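You operate a simulated robot arm through the tools that you are given. There is no shell and no other tool.

The job below is to be done with a simulated two-armed robot. You get a single attempt, and the scene is never put back.

## Task
Clean the blue dripper in the sonic bath on short.
Fine: let the bath run to its end; rinse the dripper and put it back on its own spot.

Only the result counts: the job must be done as asked and must still hold three seconds after the hand-in. Knocking over, shifting, dropping, spilling or breaking anything else fails it.

## Robot
Two 7-joint arms with fingered hands on one trunk that stands fixed in place. Base frame: the origin is at the foot of the trunk, x ahead of it, y to its left, z up; the work surface is at about z = 80. Readings come in cm, rad, newtons and seconds.
The left shoulder is at [7, 16.9, 116.8], the right one opposite. With the tool pointing down near the work surface each hand reaches from about 24 to 68 cm from the base axis, measured 20 degrees to its own side. Payload 3.4 kg a hand.
Tool frame (each hand has its own): the origin (TCP) lies between the finger pads and is the grasp point; the fingertips stand 2.3 cm ahead of it; z points along the fingers, y is the line along which they close. The gripper opens to 11.6 cm. The gripper's body begins 6.5 cm behind the TCP. The gripper is a hand of 4 fingers: y runs from the thumb to the fingers, the wrist lies at [0, 0, -21.1] in the tool frame.
Orientation is told as [roll, pitch, yaw] about the base's x, y, z axes, in that order, counted from this pose: with the fingers straight down and closing along the base's y, the tool's x points along the base's -x, its y along +y and its z along -z.

## Interface
- The arms move only by the tool move_arm. It takes "left_series", "right_series" or both (then of equal length, played together; a hand with none holds still); each is a list of rows, each a list of 2 entries, a list of its own where there are three numbers: the shift along the tool's x, y, z in mm, then the turn, a rotation vector about the tool's x, y, z in rad. In form: [[[x, y, z], [rx, ry, rz]], ...]. A call has 1 to 20 rows; each row is the pose to reach, as a shift and turn from the pose commanded when the call began, along the tool's axes at that moment. Each row takes 0.2 s and may step no farther than 5 cm and 0.15 rad from the row before; otherwise, the whole call is refused. A pose out of reach is approached as far as the arm can. The call stops where the force on the tool passes 40 N (or 10 N more than at its start, if that is more) or the arm is blocked; 0.2 s more then pass. In this call time passes only in rows, and 0.2 s behind the last. The reply holds the time, the measured pose of the TCP, the force on the tool along the base axes, the opening and the grip force, in the units named above and with some noise, with the torque about the TCP (base axes, N m) and any sound that the robot's microphone picked up.
- Cameras (640 x 400 px; columns grow to the right, rows downward): "scene" is now at [12.64, -1.64, 139.63]; the picture's right is [-0.25, -0.97, 0.00], its down [-0.63, 0.16, -0.76] and it looks along [0.74, -0.19, -0.65] (base axes); focal length 289 px, centre (320, 200). "left" rides on the left gripper at [-6.9, 0.1, -9] in its tool frame; the picture's right is [-0.01, -1.00, 0.00], its down [0.79, -0.01, -0.61] and it looks along [0.61, -0.01, 0.79] (tool axes); focal length 251 px, centre (320, 200). "right" rides on the right gripper at [6.8, 0.1, -9] in its tool frame; the picture's right is [-0.01, 1.00, 0.00], its down [-0.80, -0.01, -0.61] and it looks along [-0.61, -0.01, 0.80] (tool axes); focal length 251 px, centre (320, 200). There is no depth. A picture from a camera that has moved, and an enlarged one, comes with that camera's place and axes in the base frame and with its lens. The place of the scene camera against the robot may be out by one fixed shift of up to 1.2 cm in any direction.
- grab_frame(camera): a new picture of that camera. It takes no simulated time.
- raise_lower(by): slides the trunk up (or, below 0, down) by that many cm; the arms and the scene camera ride with it, the base frame stays. It gives what a move gives, with no picture.
- move_fingers(finger1, finger2, finger3, thumb_bend, hand): sets how far each is bent, from 0 (flat) to 1 (curled in); at 0.3 the hand is open as for a grip, at 0.7 the pads meet at the TCP. One left out holds its place. A second passes; each finger stops where it meets its share of the squeeze, and holds until it gets a number again. It is the only way to open and close the hand. It gives what a move gives, with no picture; readings hold the bend of each and the force on the fingers (four entries, about 0 where the hand has none), thumb and palm.
- pan_tilt(pan, tilt): turns the head with the scene camera to pan (to the left, within 1.501 rad either way) and tilt (down, from -0.506 to 1.204), counted from straight ahead of the robot. It gives what a move gives.
- close_up(camera, box): a new picture of the part [left, top, right, bottom] of that camera's present view, enlarged. It takes no simulated time.
- job_done(): hands the job in; it is judged then, once.

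Nothing tells you positions but the pictures and the camera data. Unless the task says otherwise, let go and move clear before handing in.

The tools are called after "Call:" as name(argument=value, ...) on one line, values as JSON. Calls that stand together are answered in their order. move_arm: Moves the arms, as the interface text tells. Its arguments: {"type":"object","properties":{"left_series":{"type":"array","items":{"type":"array"}},"right_series":{"type":"array","items":{"type":"array"}}},"required":[]} The other tools are called the same way: raise_lower (by) slides the trunk up or down; move_fingers (finger1, finger2, finger3, thumb_bend, hand) moves the fingers one by one; pan_tilt (pan, tilt) turns the head that bears the scene camera; grab_frame (camera) takes a picture; close_up (camera, box) takes an enlarged picture of a part of a camera's view; job_done () hands the job in.

At the start:

```text
clock: 0.0
left_position: [50.93, 5.21, 116.8]
left_tool_rot: [0.001, -0.001, 0.001]
left_wrist_force: [0.1, -0.5, 1.1]
left_torque: [-0.01, 0.0, 0.0]
left_finger_gap: 11.59
left_gripper_force: 0.0
left_shape: jaw
left_bend: [0.3, 0.3, 0.3, 0.3]
left_finger forces: [0.0, 0.0, 0.0, 0.0, 0.1, 0.0]
right_position: [42.72, -37.86, 119.8]
right_tool_rot: [0.0, -0.002, -0.002]
right_wrist_force: [0.5, 1.5, -0.5]
right_torque: [0.01, -0.01, 0.04]
right_finger_gap: 11.58
right_gripper_force: 0.1
right_shape: jaw
right_bend: [0.3, 0.3, 0.3, 0.3]
right_finger forces: [0.1, 0.0, 0.1, 0.0, 0.0, 0.1]
trunk travel left (down, up): [-67.5, 26.5]
head pan, tilt: [-0.255, 0.703]
```

scene: 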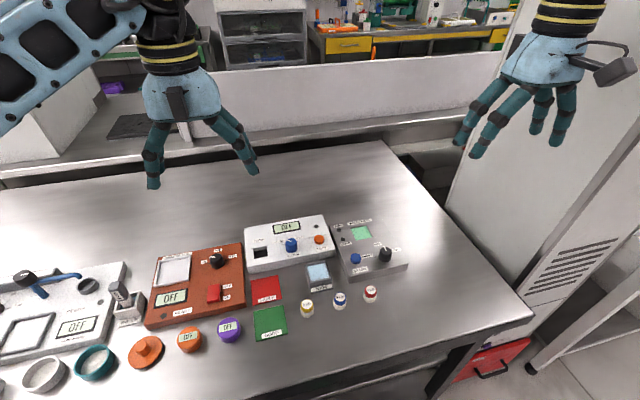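
right: 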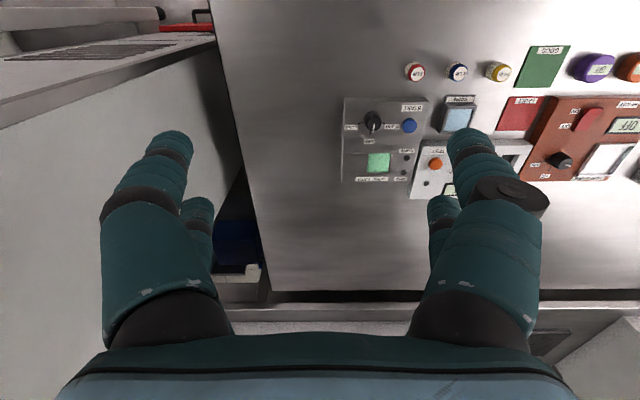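
left: 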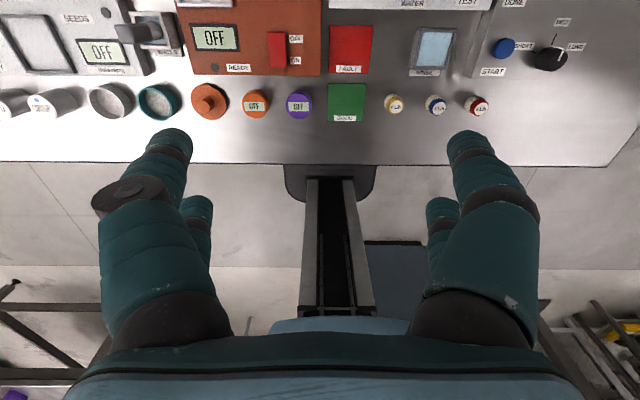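

The bench shows several small devices, vials and caps; the sonic bath is likely the grey box on the right with a START button and a knob. I'll take enlarged looks before moving anything.

Call:
close_up(camera="scene", box=[230, 200, 430, 325])

Call:
close_up(camera="scene", box=[0, 230, 260, 400])

Call:
close_up(camera="right", box=[330, 30, 640, 220])

Call:
close_up(camera="left", box=[320, 0, 640, 180])

Call:
close_up(camera="left", box=[0, 0, 320, 180])

```text
3.20 times, centred on (330, 262) of scene
camera zoom: at [12.64, -1.64, 139.63], right [-0.25, -0.97, 0.0], down [-0.63, 0.16, -0.76], along [0.74, -0.19, -0.65], focal length 924 px, centre (288, 0)
```

zoom: 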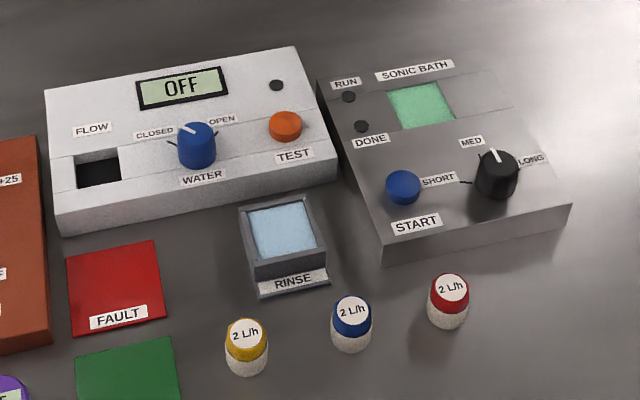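

```text
2.35 times, centred on (130, 315) of scene
camera zoom: at [12.64, -1.64, 139.63], right [-0.25, -0.97, 0.0], down [-0.63, 0.16, -0.76], along [0.74, -0.19, -0.65], focal length 679 px, centre (767, -71)
```

zoom: 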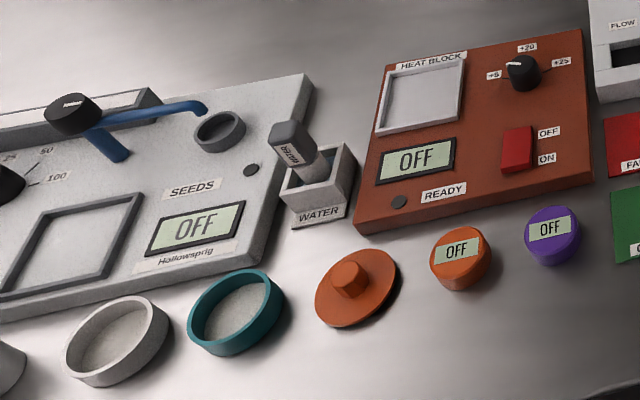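

```text
2.06 times, centred on (485, 125) of right
camera zoom: at [35.89, -37.89, 128.86], right [0.01, 1.0, 0.0], down [0.79, -0.01, 0.61], along [0.61, -0.01, -0.79], focal length 519 px, centre (-21, 355)
```

zoom: 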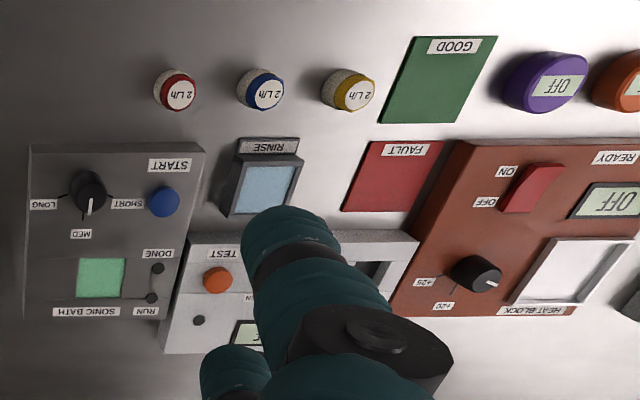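

```text
2.00 times, centred on (480, 90) of left
camera zoom: at [57.67, 5.25, 125.78], right [0.01, -1.0, 0.0], down [-0.8, -0.01, 0.61], along [-0.61, -0.01, -0.8], focal length 503 px, centre (0, 420)
```

zoom: 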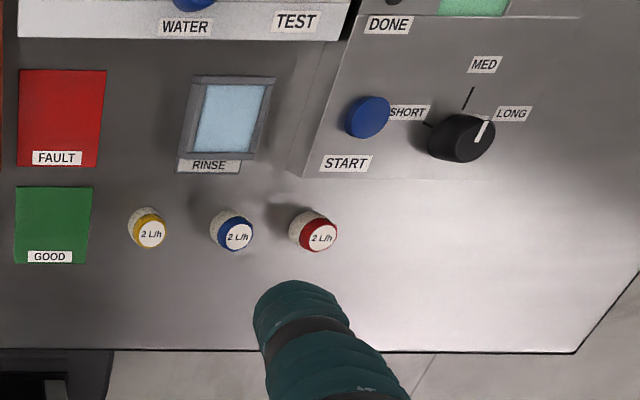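

```text
2.00 times, centred on (160, 90) of left
camera zoom: at [57.67, 5.25, 125.78], right [0.01, -1.0, 0.0], down [-0.8, -0.01, 0.61], along [-0.61, -0.01, -0.8], focal length 503 px, centre (640, 420)
```

zoom: 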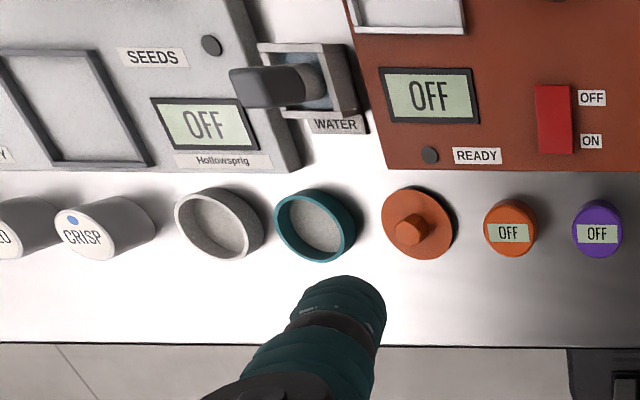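

The drippers are the three small "2 L/h" pieces, and I put the blue one at about [44.4, -14.5]. The sonic bath sits at the right, with its basin, DURATION-style knob and START button, and the RINSE cup is in front of the water unit. I'll bring the right hand nearer for an accurate look from its camera.

Call:
move_arm(right_series=[[[-3, 28, 34], [0, 0, 0]], [[-5, 56, 68], [0, 0, 0]], [[-8, 84, 100], [0, 0, 0]], [[-10, 112, 130], [0, 0, 0]], [[-13, 138, 150], [0, 0, 0]]])

```text
clock: 1.2
left_position: [51.11, 5.17, 116.75]
left_tool_rot: [0.0, 0.0, 0.003]
left_wrist_force: [0.4, -0.5, 0.5]
left_torque: [-0.01, 0.01, -0.03]
left_finger_gap: 11.58
left_gripper_force: 0.1
left_shape: jaw
left_bend: [0.3, 0.3, 0.3, 0.3]
left_finger forces: [0.0, 0.1, 0.1, 0.0, 0.0, 0.1]
right_position: [44.01, -24.2, 104.63]
right_tool_rot: [0.001, 0.0, -0.003]
right_wrist_force: [0.1, -0.7, 0.2]
right_torque: [-0.02, 0.04, 0.01]
right_finger_gap: 11.57
right_gripper_force: 0.1
right_shape: jaw
right_bend: [0.3, 0.3, 0.3, 0.3]
right_finger forces: [0.0, 0.0, 0.0, 0.1, 0.0, 0.1]
trunk travel left (down, up): [-67.5, 26.5]
head pan, tilt: [-0.255, 0.703]
```

The right hand is now above the bath's front edge. I'll take pictures from its camera.

Call:
grab_frame(camera="right")

Call:
grab_frame(camera="scene")

```text
taken
camera right: at [37.24, -24.11, 113.68], right [0.01, 1.0, 0.0], down [0.79, -0.01, 0.61], along [0.61, -0.01, -0.79], focal length 251 px, centre (320, 200)
```

right: 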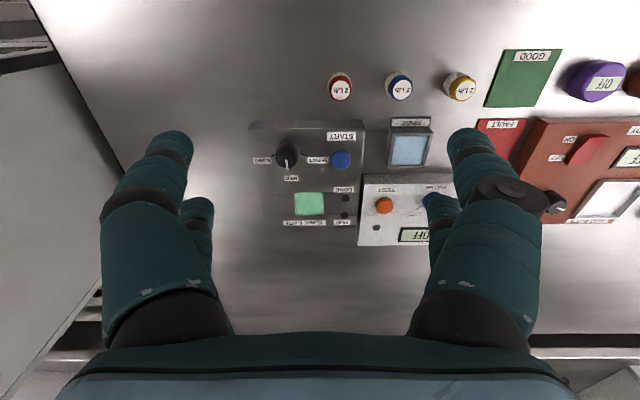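

```text
taken
camera scene: at [12.74, -1.59, 139.62], right [-0.25, -0.97, 0.0], down [-0.63, 0.16, -0.76], along [0.74, -0.19, -0.65], focal length 289 px, centre (320, 200)
```

scene: 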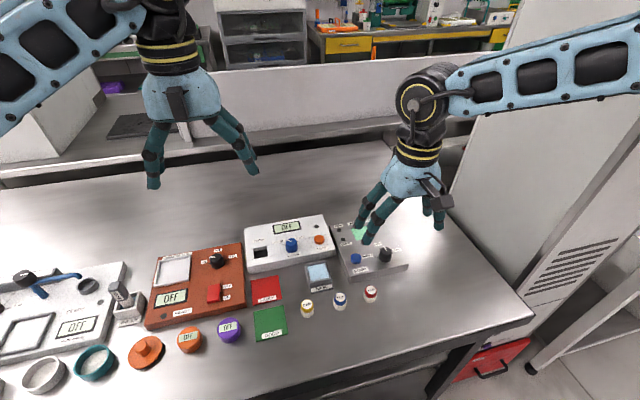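

Call:
close_up(camera="right", box=[240, 60, 480, 250])

Call:
close_up(camera="right", box=[245, 110, 375, 240])

Call:
close_up(camera="scene", box=[290, 220, 430, 320])

```text
2.11 times, centred on (360, 155) of right
camera zoom: at [37.24, -24.11, 113.68], right [0.01, 1.0, 0.0], down [0.79, -0.01, 0.61], along [0.61, -0.01, -0.79], focal length 529 px, centre (236, 295)
```

zoom: 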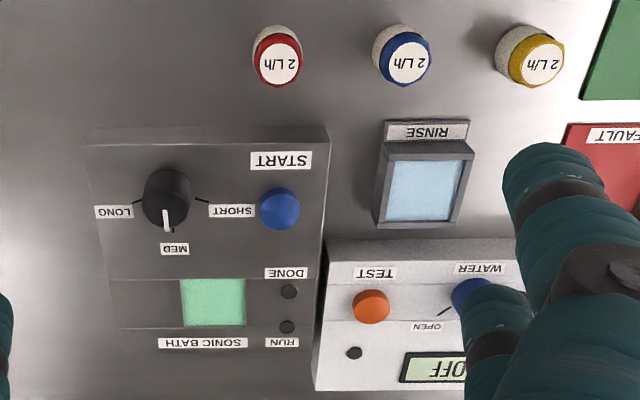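

```text
3.08 times, centred on (310, 175) of right
camera zoom: at [37.24, -24.11, 113.68], right [0.01, 1.0, 0.0], down [0.79, -0.01, 0.61], along [0.61, -0.01, -0.79], focal length 774 px, centre (351, 277)
```

zoom: 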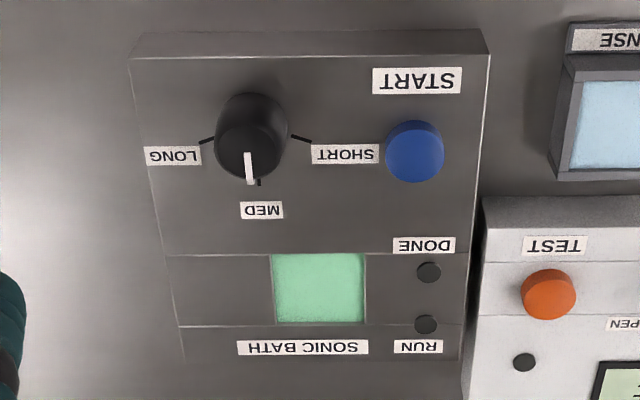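

```text
4.00 times, centred on (360, 270) of scene
camera zoom: at [12.74, -1.59, 139.62], right [-0.25, -0.97, 0.0], down [-0.63, 0.16, -0.76], along [0.74, -0.19, -0.65], focal length 1155 px, centre (160, -80)
```

zoom: 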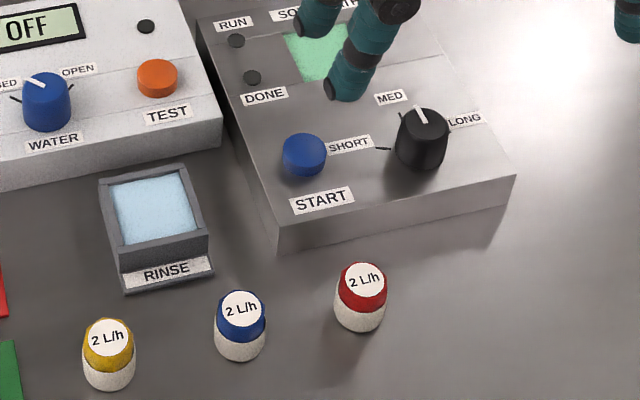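

The knob on the bath points to MED, with SHORT toward the robot's left (+y) and LONG to the right. The basin is only about 4.5 cm across, so I want exact heights. I'll move the right hand camera closer and shift it to get a second viewpoint.

Call:
move_arm(right_series=[[[-30, 0, 20], [0, 0, 0]], [[-60, 0, 42], [0, 0, 0]], [[-85, 0, 64], [0, 0, 0]], [[-110, 0, 85], [0, 0, 0]]])

Call:
grab_frame(camera="right")

Call:
close_up(camera="right", box=[200, 20, 440, 250])

```text
clock: 2.2
left_position: [51.05, 5.12, 116.86]
left_tool_rot: [0.001, 0.0, 0.001]
left_wrist_force: [0.2, -0.2, 1.1]
left_torque: [-0.03, 0.0, -0.02]
left_finger_gap: 11.58
left_gripper_force: 0.0
left_shape: jaw
left_bend: [0.3, 0.3, 0.3, 0.3]
left_finger forces: [0.0, 0.1, 0.1, 0.0, 0.0, 0.1]
right_position: [55.09, -24.33, 96.34]
right_tool_rot: [0.0, 0.0, -0.001]
right_wrist_force: [-0.3, -0.4, -0.5]
right_torque: [0.0, 0.05, -0.03]
right_finger_gap: 11.6
right_gripper_force: 0.0
right_shape: jaw
right_bend: [0.3, 0.3, 0.3, 0.3]
right_finger forces: [0.1, 0.1, 0.1, 0.0, 0.0, 0.1]
trunk travel left (down, up): [-67.5, 26.5]
head pan, tilt: [-0.255, 0.703]
```

```text
taken
camera right: at [48.3, -24.19, 105.26], right [0.01, 1.0, 0.0], down [0.8, -0.01, 0.61], along [0.61, -0.01, -0.8], focal length 251 px, centre (320, 200)
```

right: 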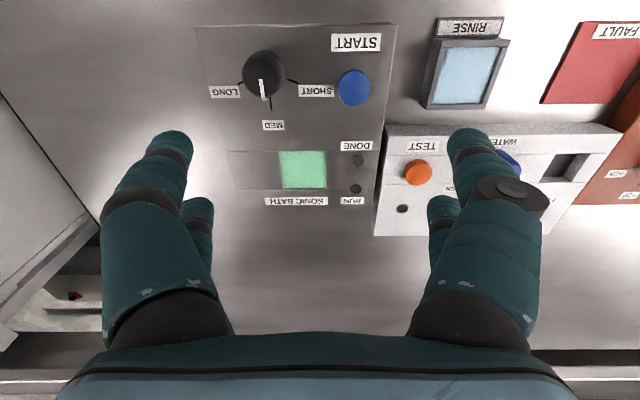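

```text
1.74 times, centred on (320, 135) of right
camera zoom: at [48.3, -24.19, 105.26], right [0.01, 1.0, 0.0], down [0.8, -0.01, 0.61], along [0.61, -0.01, -0.8], focal length 437 px, centre (320, 313)
```

zoom: 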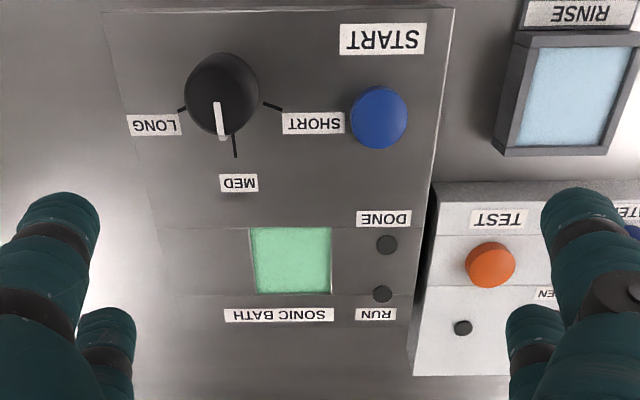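

I take the bath top to be at about z = 83, the knob axis at about [52.4, -28.5] with its top near 85.5, the START button at about [53.4, -21.6], the basin at about [61.5, -26.1] and the rinse cup at about [53, -12]. I'll narrow the right hand and bring it above the knob, pre-turned so it can twist to SHORT.

Call:
move_fingers(hand="right", finger1=0.5, finger2=0.5, finger3=0.5, thumb_bend=0.5)

Call:
move_arm(right_series=[[[5, -8, 10], [0, 0, 0.12]], [[11, -17, 20], [0, 0, 0.24]], [[16, -25, 30], [0, 0, 0.36]], [[21, -34, 40], [0, 0, 0.48]], [[26, -42, 50], [0, 0, 0.6]]])

Call:
grab_frame(camera="right")

Call:
grab_frame(camera="scene")

```text
clock: 3.2
left_position: [50.91, 5.1, 116.81]
left_tool_rot: [0.002, -0.002, 0.0]
left_wrist_force: [0.4, 0.8, -0.6]
left_torque: [-0.01, 0.0, 0.05]
left_finger_gap: 11.58
left_gripper_force: 0.1
left_shape: jaw
left_bend: [0.3, 0.3, 0.3, 0.3]
left_finger forces: [0.0, 0.0, 0.1, 0.0, 0.0, 0.0]
right_position: [54.98, -24.26, 96.36]
right_tool_rot: [-0.001, -0.001, -0.002]
right_wrist_force: [0.9, -0.6, 0.0]
right_torque: [-0.01, 0.01, 0.0]
right_finger_gap: 5.91
right_gripper_force: 0.0
right_shape: fingers
right_bend: [0.5, 0.5, 0.5, 0.5]
right_finger forces: [0.0, 0.1, 0.0, 0.1, 0.0, 0.0]
trunk travel left (down, up): [-67.5, 26.5]
head pan, tilt: [-0.255, 0.703]
```

```text
clock: 4.4
left_position: [50.93, 5.12, 116.95]
left_tool_rot: [0.001, -0.001, 0.002]
left_wrist_force: [-1.1, 0.3, 0.0]
left_torque: [0.0, 0.03, -0.01]
left_finger_gap: 11.57
left_gripper_force: 0.0
left_shape: jaw
left_bend: [0.3, 0.3, 0.3, 0.3]
left_finger forces: [0.0, 0.1, 0.0, 0.0, 0.0, 0.1]
right_position: [52.38, -28.36, 91.41]
right_tool_rot: [0.002, -0.001, -0.601]
right_wrist_force: [-0.7, 0.7, -0.5]
right_torque: [0.03, -0.03, -0.03]
right_finger_gap: 5.87
right_gripper_force: 0.1
right_shape: fingers
right_bend: [0.5, 0.5, 0.5, 0.5]
right_finger forces: [0.1, 0.0, 0.0, 0.0, 0.1, 0.0]
trunk travel left (down, up): [-67.5, 26.5]
head pan, tilt: [-0.255, 0.703]
```

```text
taken
camera right: at [46.81, -24.45, 100.39], right [0.57, 0.82, 0.0], down [0.65, -0.46, 0.61], along [0.5, -0.35, -0.79], focal length 251 px, centre (320, 200)
```

right: 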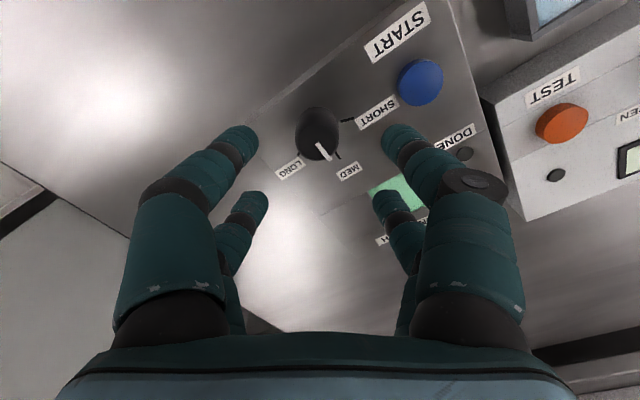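

```text
taken
camera scene: at [12.64, -1.66, 139.63], right [-0.25, -0.97, 0.0], down [-0.63, 0.16, -0.76], along [0.74, -0.19, -0.65], focal length 289 px, centre (320, 200)
```

scene: 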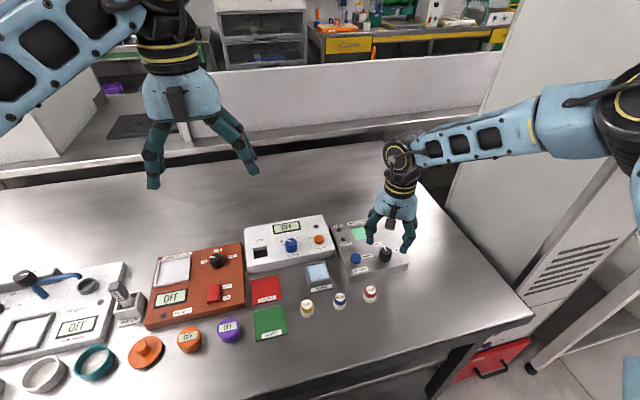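

Call:
close_up(camera="right", box=[260, 80, 420, 200])

Call:
close_up(camera="scene", box=[330, 190, 430, 290])

```text
3.33 times, centred on (340, 140) of right
camera zoom: at [46.81, -24.45, 100.39], right [0.57, 0.82, 0.0], down [0.65, -0.46, 0.61], along [0.5, -0.35, -0.79], focal length 838 px, centre (253, 400)
```

zoom: 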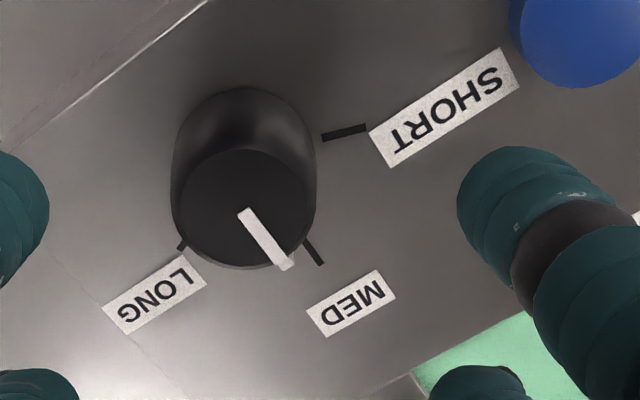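

```text
4.00 times, centred on (380, 240) of scene
camera zoom: at [12.64, -1.66, 139.63], right [-0.25, -0.97, 0.0], down [-0.63, 0.16, -0.76], along [0.74, -0.19, -0.65], focal length 1155 px, centre (80, 40)
```

zoom: 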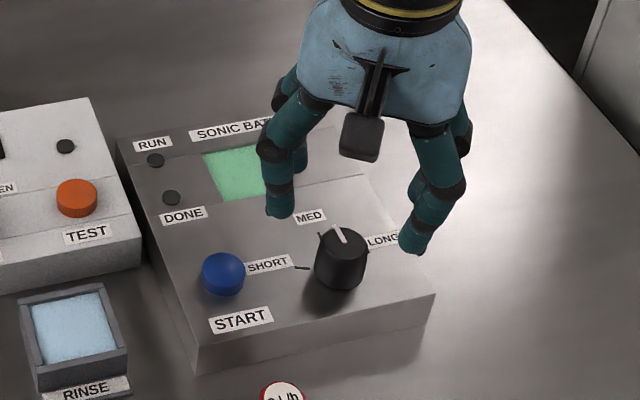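

The hand is centred over the knob within a millimetre, and the knob pointer is exactly on MED with SHORT about 70° counter-clockwise. I'll go down to just above the bath top and close on the knob.

Call:
move_arm(right_series=[[[0, -1, 20], [0, 0, 0]], [[0, -1, 40], [0, 0, 0]], [[0, -1, 50], [0, 0, 0]], [[0, -1, 55], [0, 0, 0]]])

Call:
close_up(camera="right", box=[240, 80, 420, 240])

Call:
close_up(camera="scene", box=[330, 190, 430, 290])

```text
clock: 5.4
left_position: [50.88, 5.01, 116.94]
left_tool_rot: [0.002, -0.001, 0.001]
left_wrist_force: [0.1, 1.1, -0.3]
left_torque: [0.01, -0.02, 0.0]
left_finger_gap: 11.59
left_gripper_force: 0.0
left_shape: jaw
left_bend: [0.3, 0.3, 0.3, 0.3]
left_finger forces: [0.0, 0.0, 0.0, 0.0, 0.1, 0.0]
right_position: [52.37, -28.38, 85.94]
right_tool_rot: [-0.001, 0.001, -0.602]
right_wrist_force: [-0.5, 0.0, -0.1]
right_torque: [-0.02, 0.02, 0.02]
right_finger_gap: 5.87
right_gripper_force: 0.0
right_shape: fingers
right_bend: [0.5, 0.5, 0.5, 0.5]
right_finger forces: [0.0, 0.1, 0.0, 0.0, 0.0, 0.1]
trunk travel left (down, up): [-67.5, 26.5]
head pan, tilt: [-0.255, 0.703]
```

```text
2.50 times, centred on (330, 160) of right
camera zoom: at [46.82, -24.54, 94.87], right [0.57, 0.82, 0.0], down [0.65, -0.46, 0.61], along [0.5, -0.35, -0.79], focal length 629 px, centre (295, 300)
```

zoom: 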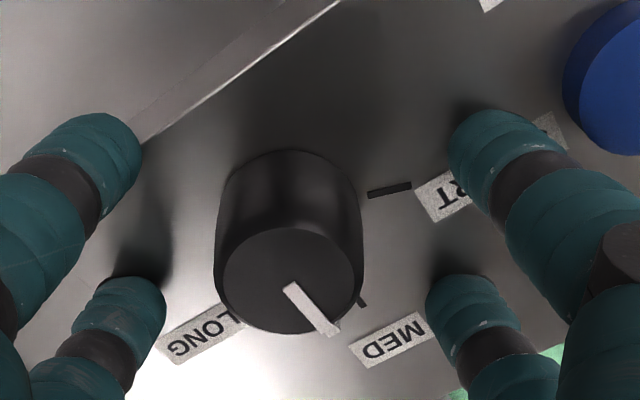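

```text
4.00 times, centred on (380, 240) of scene
camera zoom: at [12.66, -1.65, 139.63], right [-0.25, -0.97, 0.0], down [-0.63, 0.16, -0.76], along [0.74, -0.19, -0.65], focal length 1155 px, centre (80, 40)
```

zoom: 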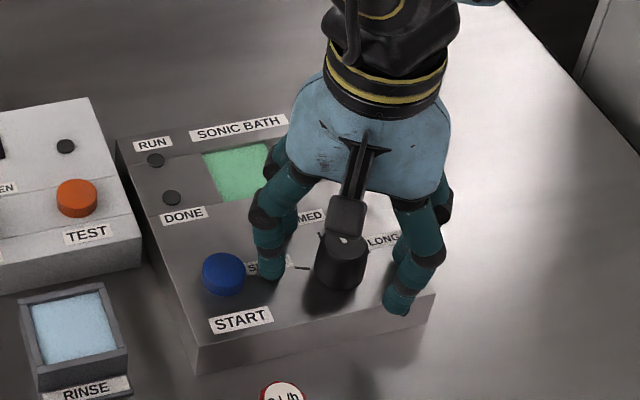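

The knob lies between the fingers with the tips just clear of the bath top. I'll close on it.

Call:
move_fingers(hand="right", finger1=0.7, finger2=0.7, finger3=0.7, thumb_bend=0.7)

Call:
close_up(camera="right", box=[240, 80, 420, 240])

```text
clock: 6.4
left_position: [50.88, 5.08, 116.89]
left_tool_rot: [0.002, -0.002, 0.002]
left_wrist_force: [0.5, 0.0, 0.6]
left_torque: [0.02, -0.02, 0.02]
left_finger_gap: 11.62
left_gripper_force: 0.0
left_shape: jaw
left_bend: [0.3, 0.3, 0.3, 0.3]
left_finger forces: [0.0, 0.0, 0.1, 0.1, 0.0, 0.0]
right_position: [52.35, -28.43, 86.02]
right_tool_rot: [0.001, 0.001, -0.6]
right_wrist_force: [-2.2, -0.1, -2.0]
right_torque: [0.0, 0.02, 0.03]
right_finger_gap: 0.71
right_gripper_force: 2.6
right_shape: fingers
right_bend: [0.68, 0.69, 0.69, 0.68]
right_finger forces: [1.3, 0.3, 0.7, 0.1, 2.5, 0.1]
trunk travel left (down, up): [-67.5, 26.5]
head pan, tilt: [-0.255, 0.703]
```

```text
2.50 times, centred on (330, 160) of right
camera zoom: at [46.79, -24.55, 94.88], right [0.57, 0.82, 0.0], down [0.65, -0.46, 0.61], along [0.5, -0.35, -0.79], focal length 629 px, centre (295, 300)
```

zoom: 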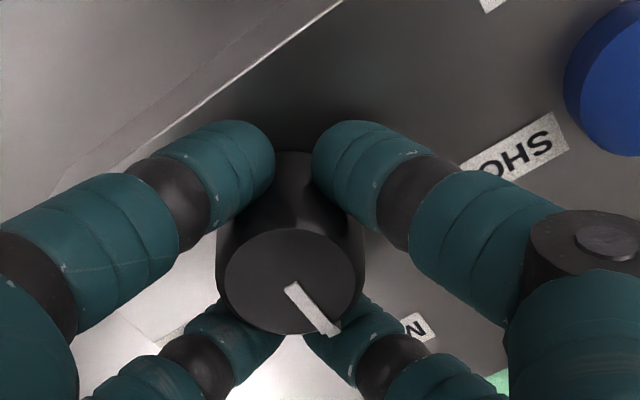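

The fingers touch the knob, but with only 2.6 N. I'll squeeze more firmly before twisting.

Call:
move_fingers(hand="right", finger1=0.85, finger2=0.85, finger3=0.85, thumb_bend=0.85)

Call:
close_up(camera="right", box=[240, 80, 420, 240])

```text
clock: 7.4
left_position: [50.95, 5.16, 116.81]
left_tool_rot: [0.002, -0.002, 0.002]
left_wrist_force: [-0.3, 0.5, 0.1]
left_torque: [-0.02, 0.0, 0.02]
left_finger_gap: 11.59
left_gripper_force: 0.1
left_shape: jaw
left_bend: [0.3, 0.3, 0.3, 0.3]
left_finger forces: [0.0, 0.0, 0.0, 0.0, 0.1, 0.0]
right_position: [52.26, -28.57, 85.94]
right_tool_rot: [-0.001, 0.0, -0.6]
right_wrist_force: [-7.7, 0.4, -8.7]
right_torque: [0.0, 0.02, 0.03]
right_finger_gap: 0.01
right_gripper_force: 11.6
right_shape: fingers
right_bend: [0.71, 0.73, 0.72, 0.76]
right_finger forces: [0.0, 8.4, 0.0, 0.1, 14.3, 0.0]
trunk travel left (down, up): [-67.5, 26.5]
head pan, tilt: [-0.255, 0.703]
```

```text
2.50 times, centred on (330, 160) of right
camera zoom: at [46.76, -24.57, 94.86], right [0.57, 0.82, 0.0], down [0.65, -0.46, 0.61], along [0.5, -0.35, -0.79], focal length 629 px, centre (295, 300)
```

zoom: 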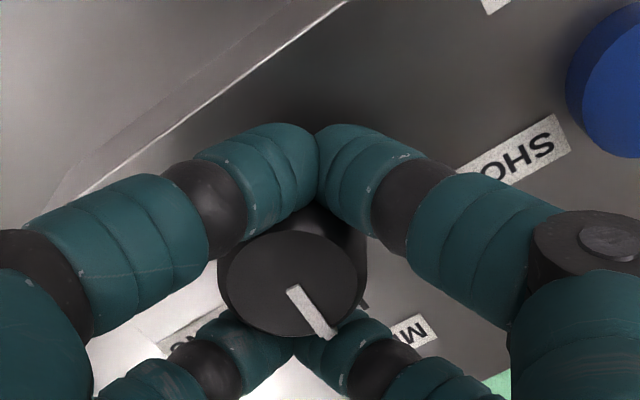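

The digits closed in front of and behind the knob rather than on it, so I need to learn which digit sits where. I'll open, back off upward, and test the digits one at a time in free air.

Call:
move_fingers(hand="right", finger1=0.5, finger2=0.5, finger3=0.5, thumb_bend=0.5)

Call:
move_arm(right_series=[[[0, 0, -20], [0, 0, 0]], [[0, 0, -50], [0, 0, 0]], [[0, 0, -80], [0, 0, 0]]])

Call:
grab_frame(camera="right")

Call:
move_fingers(hand="right", finger1=0.7)

Call:
grab_frame(camera="right")

Call:
move_fingers(hand="right", finger1=0.3, finger2=0.7)

Call:
grab_frame(camera="right")

Call:
move_fingers(hand="right", finger2=0.3, finger3=0.7)

Call:
grab_frame(camera="right")

Call:
move_fingers(hand="right", finger3=0.3, thumb_bend=0.7)

Call:
grab_frame(camera="right")

```text
clock: 8.4
left_position: [51.01, 5.05, 116.94]
left_tool_rot: [0.003, -0.003, 0.0]
left_wrist_force: [-0.5, -0.1, 0.8]
left_torque: [-0.04, 0.0, 0.0]
left_finger_gap: 11.59
left_gripper_force: 0.0
left_shape: jaw
left_bend: [0.3, 0.3, 0.3, 0.3]
left_finger forces: [0.0, 0.1, 0.0, 0.1, 0.0, 0.0]
right_position: [52.35, -28.43, 85.92]
right_tool_rot: [0.0, 0.0, -0.6]
right_wrist_force: [0.7, 0.0, 1.0]
right_torque: [-0.01, -0.01, 0.0]
right_finger_gap: 5.79
right_gripper_force: 0.0
right_shape: fingers
right_bend: [0.5, 0.5, 0.5, 0.5]
right_finger forces: [0.0, 0.0, 0.0, 0.0, 0.1, 0.0]
trunk travel left (down, up): [-67.5, 26.5]
head pan, tilt: [-0.255, 0.703]
```

```text
clock: 9.2
left_position: [50.85, 5.24, 116.83]
left_tool_rot: [0.0, -0.001, 0.003]
left_wrist_force: [-0.6, -0.2, 0.0]
left_torque: [-0.04, -0.04, 0.0]
left_finger_gap: 11.6
left_gripper_force: 0.0
left_shape: jaw
left_bend: [0.3, 0.3, 0.3, 0.3]
left_finger forces: [0.1, 0.0, 0.0, 0.0, 0.1, 0.0]
right_position: [52.46, -28.34, 93.89]
right_tool_rot: [0.0, 0.0, -0.599]
right_wrist_force: [-0.1, 0.2, 0.0]
right_torque: [0.02, -0.02, 0.03]
right_finger_gap: 5.75
right_gripper_force: 0.2
right_shape: fingers
right_bend: [0.5, 0.5, 0.5, 0.5]
right_finger forces: [0.0, 0.0, 0.0, 0.1, 0.0, 0.1]
trunk travel left (down, up): [-67.5, 26.5]
head pan, tilt: [-0.255, 0.703]
```

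```text
taken
camera right: at [46.82, -24.43, 102.94], right [0.57, 0.82, 0.0], down [0.65, -0.45, 0.61], along [0.5, -0.35, -0.79], focal length 251 px, centre (320, 200)
```

right: 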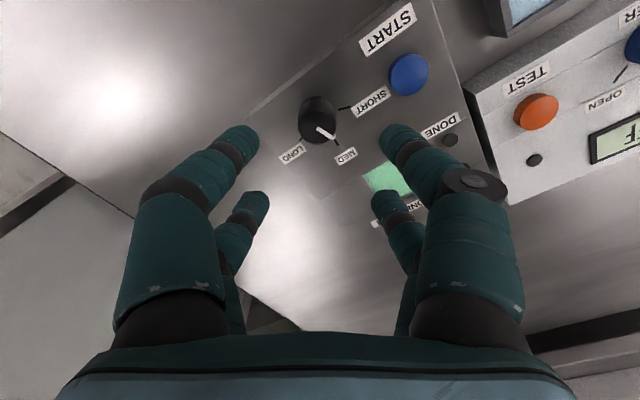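

```text
clock: 10.2
left_position: [50.72, 5.11, 116.95]
left_tool_rot: [0.003, -0.001, 0.002]
left_wrist_force: [0.5, -0.6, -0.2]
left_torque: [-0.03, 0.0, 0.07]
left_finger_gap: 11.61
left_gripper_force: 0.1
left_shape: jaw
left_bend: [0.3, 0.3, 0.3, 0.3]
left_finger forces: [0.1, 0.0, 0.0, 0.0, 0.0, 0.1]
right_position: [52.46, -28.33, 93.89]
right_tool_rot: [0.0, 0.0, -0.601]
right_wrist_force: [0.7, 0.2, -0.1]
right_torque: [0.0, -0.03, -0.03]
right_finger_gap: 3.02
right_gripper_force: 0.0
right_shape: fingers
right_bend: [0.7, 0.5, 0.5, 0.5]
right_finger forces: [0.0, 0.1, 0.1, 0.1, 0.0, 0.0]
trunk travel left (down, up): [-67.5, 26.5]
head pan, tilt: [-0.255, 0.703]
```

```text
taken
camera right: at [46.89, -24.46, 102.88], right [0.57, 0.82, 0.0], down [0.65, -0.46, 0.61], along [0.5, -0.35, -0.79], focal length 251 px, centre (320, 200)
```

right: 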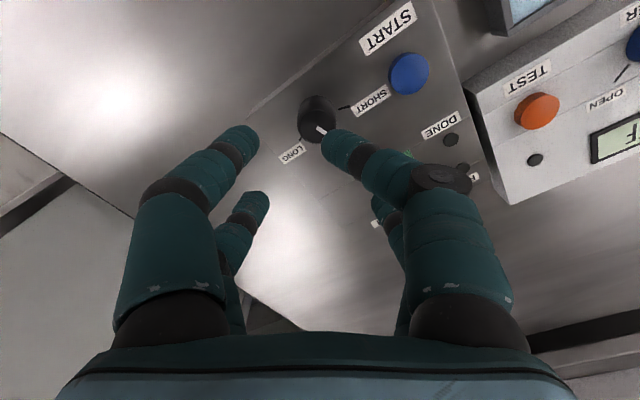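

```text
clock: 11.2
left_position: [50.92, 5.11, 116.86]
left_tool_rot: [0.001, -0.004, 0.002]
left_wrist_force: [0.6, -0.3, 0.5]
left_torque: [0.01, 0.01, -0.02]
left_finger_gap: 11.59
left_gripper_force: 0.1
left_shape: jaw
left_bend: [0.3, 0.3, 0.3, 0.3]
left_finger forces: [0.0, 0.1, 0.1, 0.0, 0.0, 0.0]
right_position: [52.44, -28.32, 94.01]
right_tool_rot: [0.0, 0.001, -0.602]
right_wrist_force: [0.2, 0.1, 0.6]
right_torque: [0.02, 0.0, -0.04]
right_finger_gap: 8.72
right_gripper_force: 0.0
right_shape: fingers
right_bend: [0.3, 0.7, 0.5, 0.5]
right_finger forces: [0.0, 0.1, 0.1, 0.0, 0.1, 0.1]
trunk travel left (down, up): [-67.5, 26.5]
head pan, tilt: [-0.255, 0.703]
```

```text
taken
camera right: at [46.89, -24.46, 102.88], right [0.57, 0.82, 0.0], down [0.65, -0.46, 0.61], along [0.5, -0.35, -0.79], focal length 251 px, centre (320, 200)
```

right: 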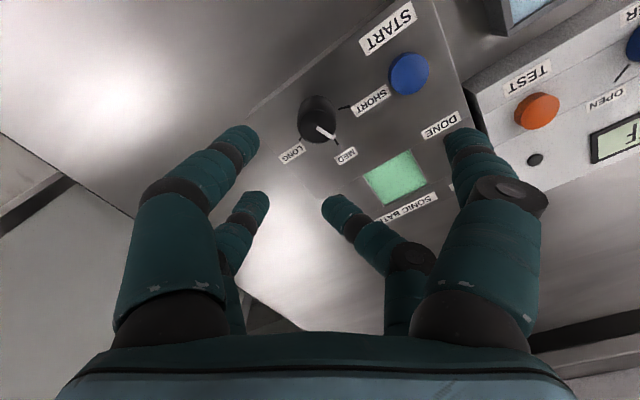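

```text
clock: 12.2
left_position: [50.92, 5.24, 116.82]
left_tool_rot: [0.001, -0.002, 0.003]
left_wrist_force: [-0.8, 0.1, 0.1]
left_torque: [0.0, -0.01, -0.02]
left_finger_gap: 11.59
left_gripper_force: 0.0
left_shape: jaw
left_bend: [0.3, 0.3, 0.3, 0.3]
left_finger forces: [0.1, 0.0, 0.1, 0.0, 0.1, 0.1]
right_position: [52.42, -28.37, 94.02]
right_tool_rot: [0.001, 0.001, -0.6]
right_wrist_force: [0.4, -0.1, 0.5]
right_torque: [0.01, -0.01, -0.02]
right_finger_gap: 8.74
right_gripper_force: 0.0
right_shape: fingers
right_bend: [0.3, 0.3, 0.7, 0.5]
right_finger forces: [0.0, 0.1, 0.0, 0.0, 0.1, 0.1]
trunk travel left (down, up): [-67.5, 26.5]
head pan, tilt: [-0.255, 0.703]
```

```text
taken
camera right: at [46.89, -24.46, 102.88], right [0.57, 0.82, 0.0], down [0.65, -0.46, 0.61], along [0.5, -0.35, -0.79], focal length 251 px, centre (320, 200)
```

right: 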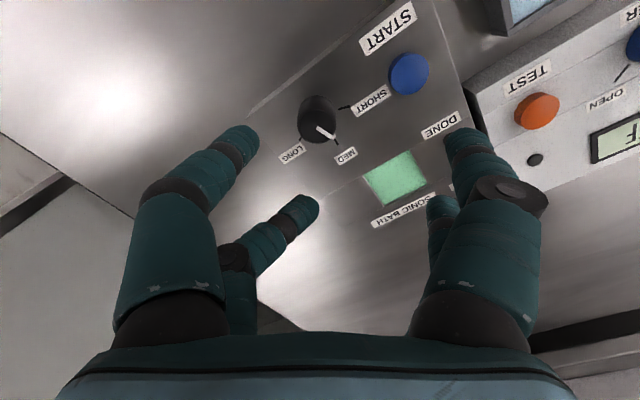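

```text
clock: 13.2
left_position: [50.91, 5.09, 116.96]
left_tool_rot: [0.002, -0.003, 0.002]
left_wrist_force: [0.1, 0.0, 0.0]
left_torque: [0.04, 0.0, -0.01]
left_finger_gap: 11.59
left_gripper_force: 0.1
left_shape: jaw
left_bend: [0.3, 0.3, 0.3, 0.3]
left_finger forces: [0.1, 0.0, 0.1, 0.0, 0.1, 0.0]
right_position: [52.4, -28.35, 93.85]
right_tool_rot: [0.001, 0.0, -0.601]
right_wrist_force: [-0.2, -0.4, 0.0]
right_torque: [0.01, -0.05, 0.01]
right_finger_gap: 5.88
right_gripper_force: 0.1
right_shape: fingers
right_bend: [0.3, 0.3, 0.3, 0.7]
right_finger forces: [0.0, 0.1, 0.0, 0.1, 0.0, 0.0]
trunk travel left (down, up): [-67.5, 26.5]
head pan, tilt: [-0.255, 0.703]
```

```text
taken
camera right: at [46.89, -24.46, 102.88], right [0.57, 0.82, 0.0], down [0.65, -0.46, 0.61], along [0.5, -0.35, -0.79], focal length 251 px, centre (320, 200)
```

right: 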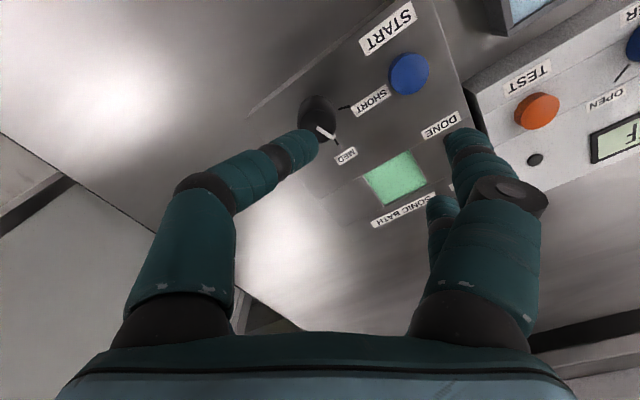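

I now know the layout: finger1 and thumb form the pair on the camera side (tool x ≈ +1.95 cm), and finger2 and finger3 form the far pair (x ≈ -1.95 cm). I'll pinch the knob squarely with finger1 and thumb, so I'm shifting the hand 1.95 cm along its -x and going down again.

Call:
move_fingers(hand="right", finger1=0.5, finger2=0.4, finger3=0.4, thumb_bend=0.5)

Call:
move_arm(right_series=[[[-19.5, -0.6, 0], [0, 0, 0]], [[-19.5, -0.6, 30], [0, 0, 0]], [[-19.5, -0.6, 60], [0, 0, 0]], [[-19.5, -0.6, 75], [0, 0, 0]], [[-19.5, -0.6, 80], [0, 0, 0]]])

Call:
grab_frame(camera="right")

Call:
close_up(camera="scene", box=[330, 190, 430, 290])

```text
clock: 14.2
left_position: [50.98, 5.11, 116.81]
left_tool_rot: [0.002, -0.002, 0.003]
left_wrist_force: [-0.4, 0.4, -0.1]
left_torque: [0.01, -0.03, 0.04]
left_finger_gap: 11.6
left_gripper_force: 0.1
left_shape: jaw
left_bend: [0.3, 0.3, 0.3, 0.3]
left_finger forces: [0.0, 0.1, 0.1, 0.0, 0.0, 0.0]
right_position: [52.45, -28.42, 93.95]
right_tool_rot: [0.001, 0.001, -0.601]
right_wrist_force: [0.8, 0.5, 0.7]
right_torque: [-0.03, 0.01, 0.02]
right_finger_gap: 5.84
right_gripper_force: 0.1
right_shape: fingers
right_bend: [0.5, 0.4, 0.4, 0.5]
right_finger forces: [0.0, 0.0, 0.0, 0.0, 0.0, 0.0]
trunk travel left (down, up): [-67.5, 26.5]
head pan, tilt: [-0.255, 0.703]
```

```text
clock: 15.4
left_position: [50.98, 5.27, 116.85]
left_tool_rot: [0.002, -0.003, 0.001]
left_wrist_force: [-0.7, 0.2, 0.6]
left_torque: [-0.04, 0.0, 0.01]
left_finger_gap: 11.59
left_gripper_force: 0.1
left_shape: jaw
left_bend: [0.3, 0.3, 0.3, 0.3]
left_finger forces: [0.1, 0.0, 0.0, 0.1, 0.1, 0.0]
right_position: [53.87, -29.69, 86.05]
right_tool_rot: [0.001, -0.001, -0.6]
right_wrist_force: [0.2, 1.0, 0.1]
right_torque: [0.01, -0.02, 0.0]
right_finger_gap: 5.83
right_gripper_force: 0.1
right_shape: fingers
right_bend: [0.5, 0.4, 0.4, 0.5]
right_finger forces: [0.1, 0.0, 0.1, 0.0, 0.1, 0.1]
trunk travel left (down, up): [-67.5, 26.5]
head pan, tilt: [-0.255, 0.703]
```

```text
taken
camera right: at [48.31, -25.69, 94.93], right [0.57, 0.82, 0.0], down [0.65, -0.46, 0.61], along [0.5, -0.35, -0.79], focal length 251 px, centre (320, 200)
```

right: 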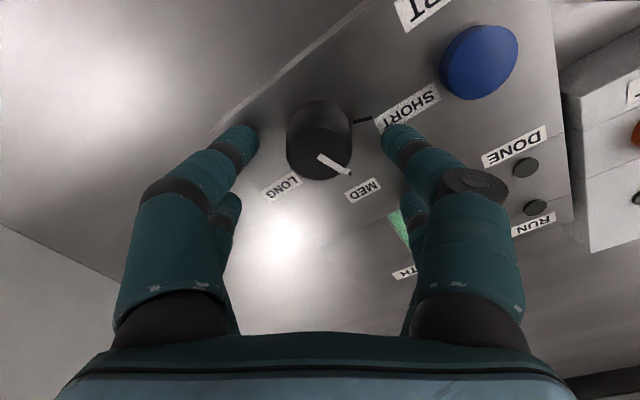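

```text
4.00 times, centred on (380, 240) of scene
camera zoom: at [12.64, -1.64, 139.63], right [-0.25, -0.97, 0.0], down [-0.63, 0.16, -0.76], along [0.74, -0.19, -0.65], focal length 1155 px, centre (80, 40)
```

zoom: 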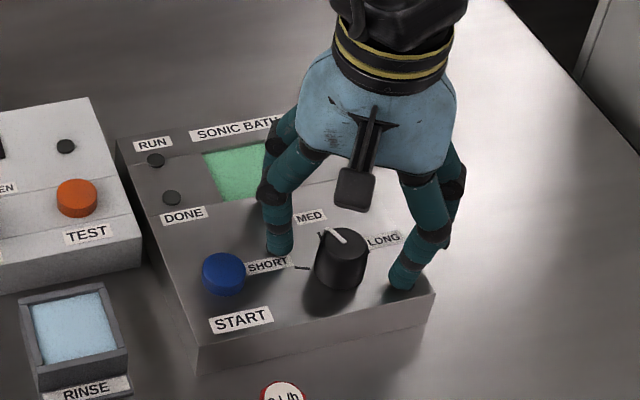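

Finger1 and thumb now straddle the knob's axis. I'll close just that pair.

Call:
move_fingers(hand="right", finger1=0.72, thumb_bend=0.72)

Call:
grab_frame(camera="right")

```text
clock: 16.4
left_position: [50.91, 4.98, 116.86]
left_tool_rot: [0.001, -0.001, 0.0]
left_wrist_force: [0.1, 0.5, 0.3]
left_torque: [0.0, -0.03, 0.0]
left_finger_gap: 11.57
left_gripper_force: 0.1
left_shape: jaw
left_bend: [0.3, 0.3, 0.3, 0.3]
left_finger forces: [0.0, 0.0, 0.0, 0.1, 0.1, 0.0]
right_position: [53.87, -29.59, 85.98]
right_tool_rot: [0.003, -0.002, -0.6]
right_wrist_force: [-3.2, -3.8, -3.1]
right_torque: [-0.04, 0.0, 0.09]
right_finger_gap: 2.44
right_gripper_force: 8.9
right_shape: fingers
right_bend: [0.62, 0.4, 0.4, 0.63]
right_finger forces: [6.5, 0.0, 0.0, 0.1, 10.9, 0.0]
trunk travel left (down, up): [-67.5, 26.5]
head pan, tilt: [-0.255, 0.703]
```

```text
taken
camera right: at [48.29, -25.78, 94.91], right [0.57, 0.82, 0.0], down [0.65, -0.46, 0.61], along [0.5, -0.35, -0.79], focal length 251 px, centre (320, 200)
```

right: 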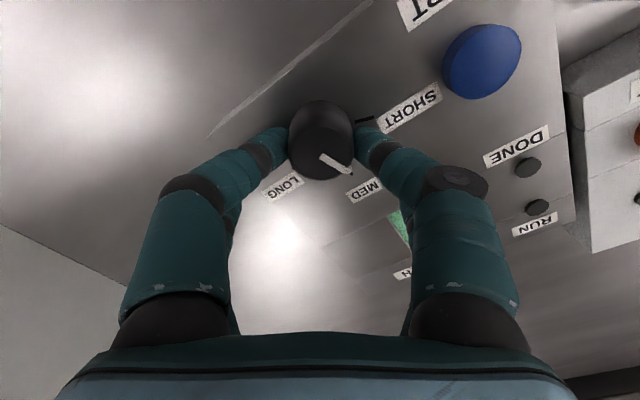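

The pinch is good, with a 2.4 cm gap and about 9 N. Now I'll swing the hand about the knob's axis by 70° counter-clockwise, toward SHORT.

Call:
move_arm(right_series=[[[0.18, 2.64, 0], [0, 0, -0.1358]], [[0.72, 5.23, 0], [0, 0, -0.2716]], [[1.6, 7.72, 0], [0, 0, -0.4073]], [[2.81, 10.08, 0], [0, 0, -0.5431]], [[4.32, 12.24, 0], [0, 0, -0.6789]], [[6.12, 14.19, 0], [0, 0, -0.8147]], [[8.16, 15.87, 0], [0, 0, -0.9504]], [[10.42, 17.25, 0], [0, 0, -1.0862]], [[12.83, 18.32, 0], [0, 0, -1.222]]])

Call:
grab_frame(camera="right")

Call:
close_up(camera="right", box=[240, 60, 400, 220])

Call:
close_up(camera="scene", box=[330, 190, 430, 290])

```text
clock: 18.4
left_position: [50.98, 4.9, 116.82]
left_tool_rot: [0.005, -0.002, 0.0]
left_wrist_force: [0.0, -0.9, -0.4]
left_torque: [0.03, 0.02, 0.02]
left_finger_gap: 11.62
left_gripper_force: 0.1
left_shape: jaw
left_bend: [0.3, 0.3, 0.3, 0.3]
left_finger forces: [0.0, 0.0, 0.0, 0.0, 0.0, 0.1]
right_position: [53.4, -27.82, 86.24]
right_tool_rot: [0.0, -0.004, 0.622]
right_wrist_force: [0.0, -8.3, -1.8]
right_torque: [-0.09, 0.03, 0.07]
right_finger_gap: 2.27
right_gripper_force: 9.2
right_shape: fingers
right_bend: [0.62, 0.41, 0.4, 0.63]
right_finger forces: [5.3, 1.0, 0.0, 0.0, 12.3, 0.1]
right hand out of reach, approached as far as the arm can: row 2, 3, 4, 5, 6, 7, 8, 9
trunk travel left (down, up): [-67.5, 26.5]
head pan, tilt: [-0.255, 0.703]
heard: click
```

```text
taken
camera right: at [47.73, -31.76, 95.16], right [-0.58, 0.82, 0.0], down [0.65, 0.46, 0.61], along [0.5, 0.35, -0.79], focal length 251 px, centre (320, 200)
```

right: 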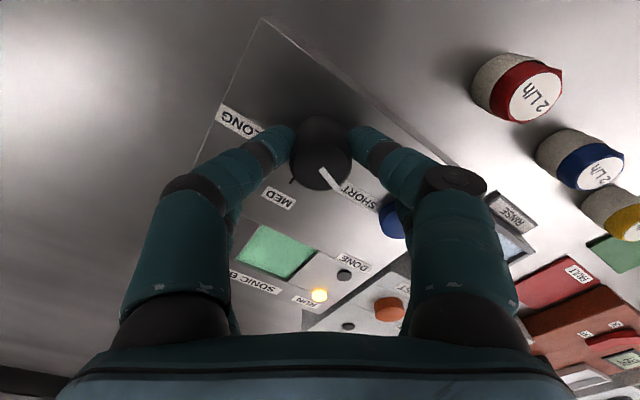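

```text
2.50 times, centred on (320, 140) of right
camera zoom: at [47.73, -31.76, 95.16], right [-0.58, 0.82, 0.0], down [0.65, 0.46, 0.61], along [0.5, 0.35, -0.79], focal length 629 px, centre (320, 350)
```

zoom: 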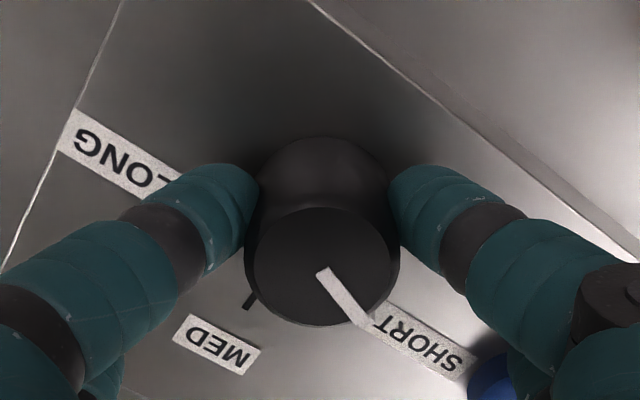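

```text
4.00 times, centred on (380, 240) of scene
camera zoom: at [12.62, -1.87, 139.63], right [-0.25, -0.97, 0.0], down [-0.63, 0.16, -0.76], along [0.74, -0.19, -0.65], focal length 1155 px, centre (80, 40)
```

zoom: 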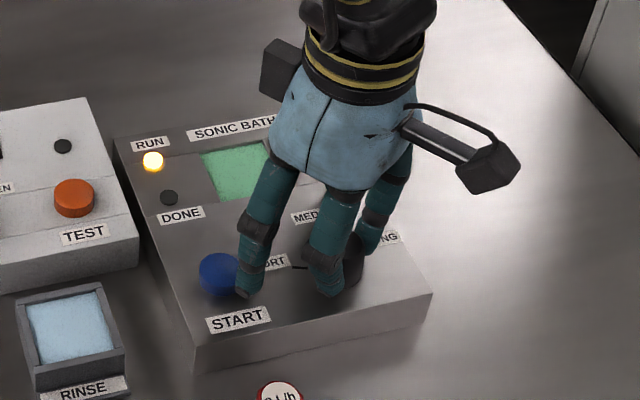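

The pointer has reached SHORT, but finger2 brushed the START button (I heard a click and RUN is lit), so the bath is now running empty. I'll draw finger2 inward off the button, release the knob and lift straight up. Then I'll let this run finish before starting the real one.

Call:
move_fingers(hand="right", finger1=0.55, finger2=0.6, thumb_bend=0.52)

Call:
close_up(camera="scene", box=[330, 190, 430, 290])

Call:
grab_frame(camera="right")

```text
clock: 19.4
left_position: [50.93, 5.16, 116.86]
left_tool_rot: [0.001, -0.003, 0.002]
left_wrist_force: [-0.7, -0.6, 0.2]
left_torque: [0.0, 0.02, -0.04]
left_finger_gap: 11.59
left_gripper_force: 0.0
left_shape: jaw
left_bend: [0.3, 0.3, 0.3, 0.3]
left_finger forces: [0.0, 0.0, 0.0, 0.0, 0.0, 0.0]
right_position: [53.41, -27.65, 86.17]
right_tool_rot: [-0.003, -0.001, 0.622]
right_wrist_force: [-0.4, -0.7, -0.8]
right_torque: [0.0, -0.02, 0.01]
right_finger_gap: 4.72
right_gripper_force: 0.1
right_shape: fingers
right_bend: [0.55, 0.6, 0.4, 0.52]
right_finger forces: [0.0, 0.1, 0.0, 0.0, 0.1, 0.0]
trunk travel left (down, up): [-67.5, 26.5]
head pan, tilt: [-0.255, 0.703]
```

```text
4.00 times, centred on (380, 240) of scene
camera zoom: at [12.65, -1.64, 139.63], right [-0.25, -0.97, 0.0], down [-0.63, 0.16, -0.76], along [0.74, -0.19, -0.65], focal length 1155 px, centre (80, 40)
```

zoom: 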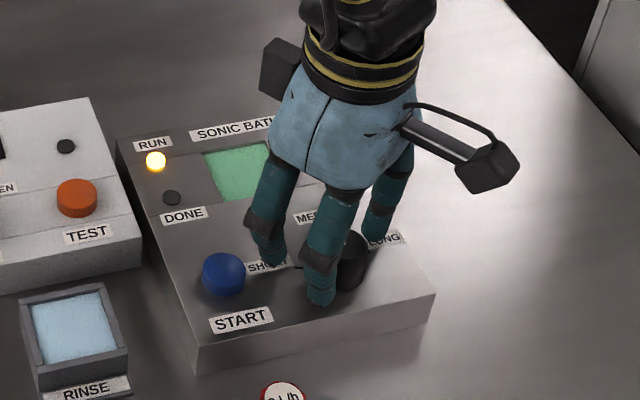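

```text
taken
camera right: at [47.81, -31.54, 95.23], right [-0.57, 0.82, 0.0], down [0.65, 0.46, 0.61], along [0.5, 0.35, -0.79], focal length 251 px, centre (320, 200)
```

right: 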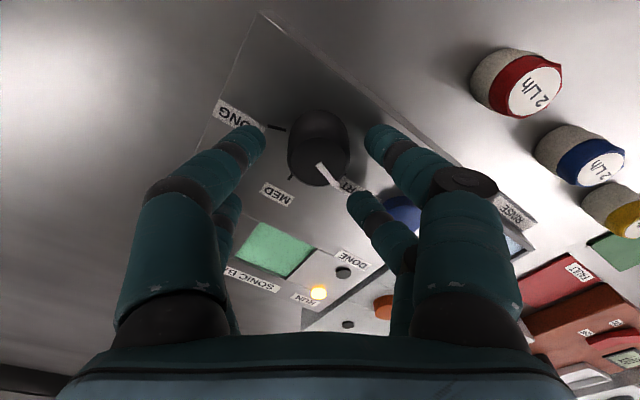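

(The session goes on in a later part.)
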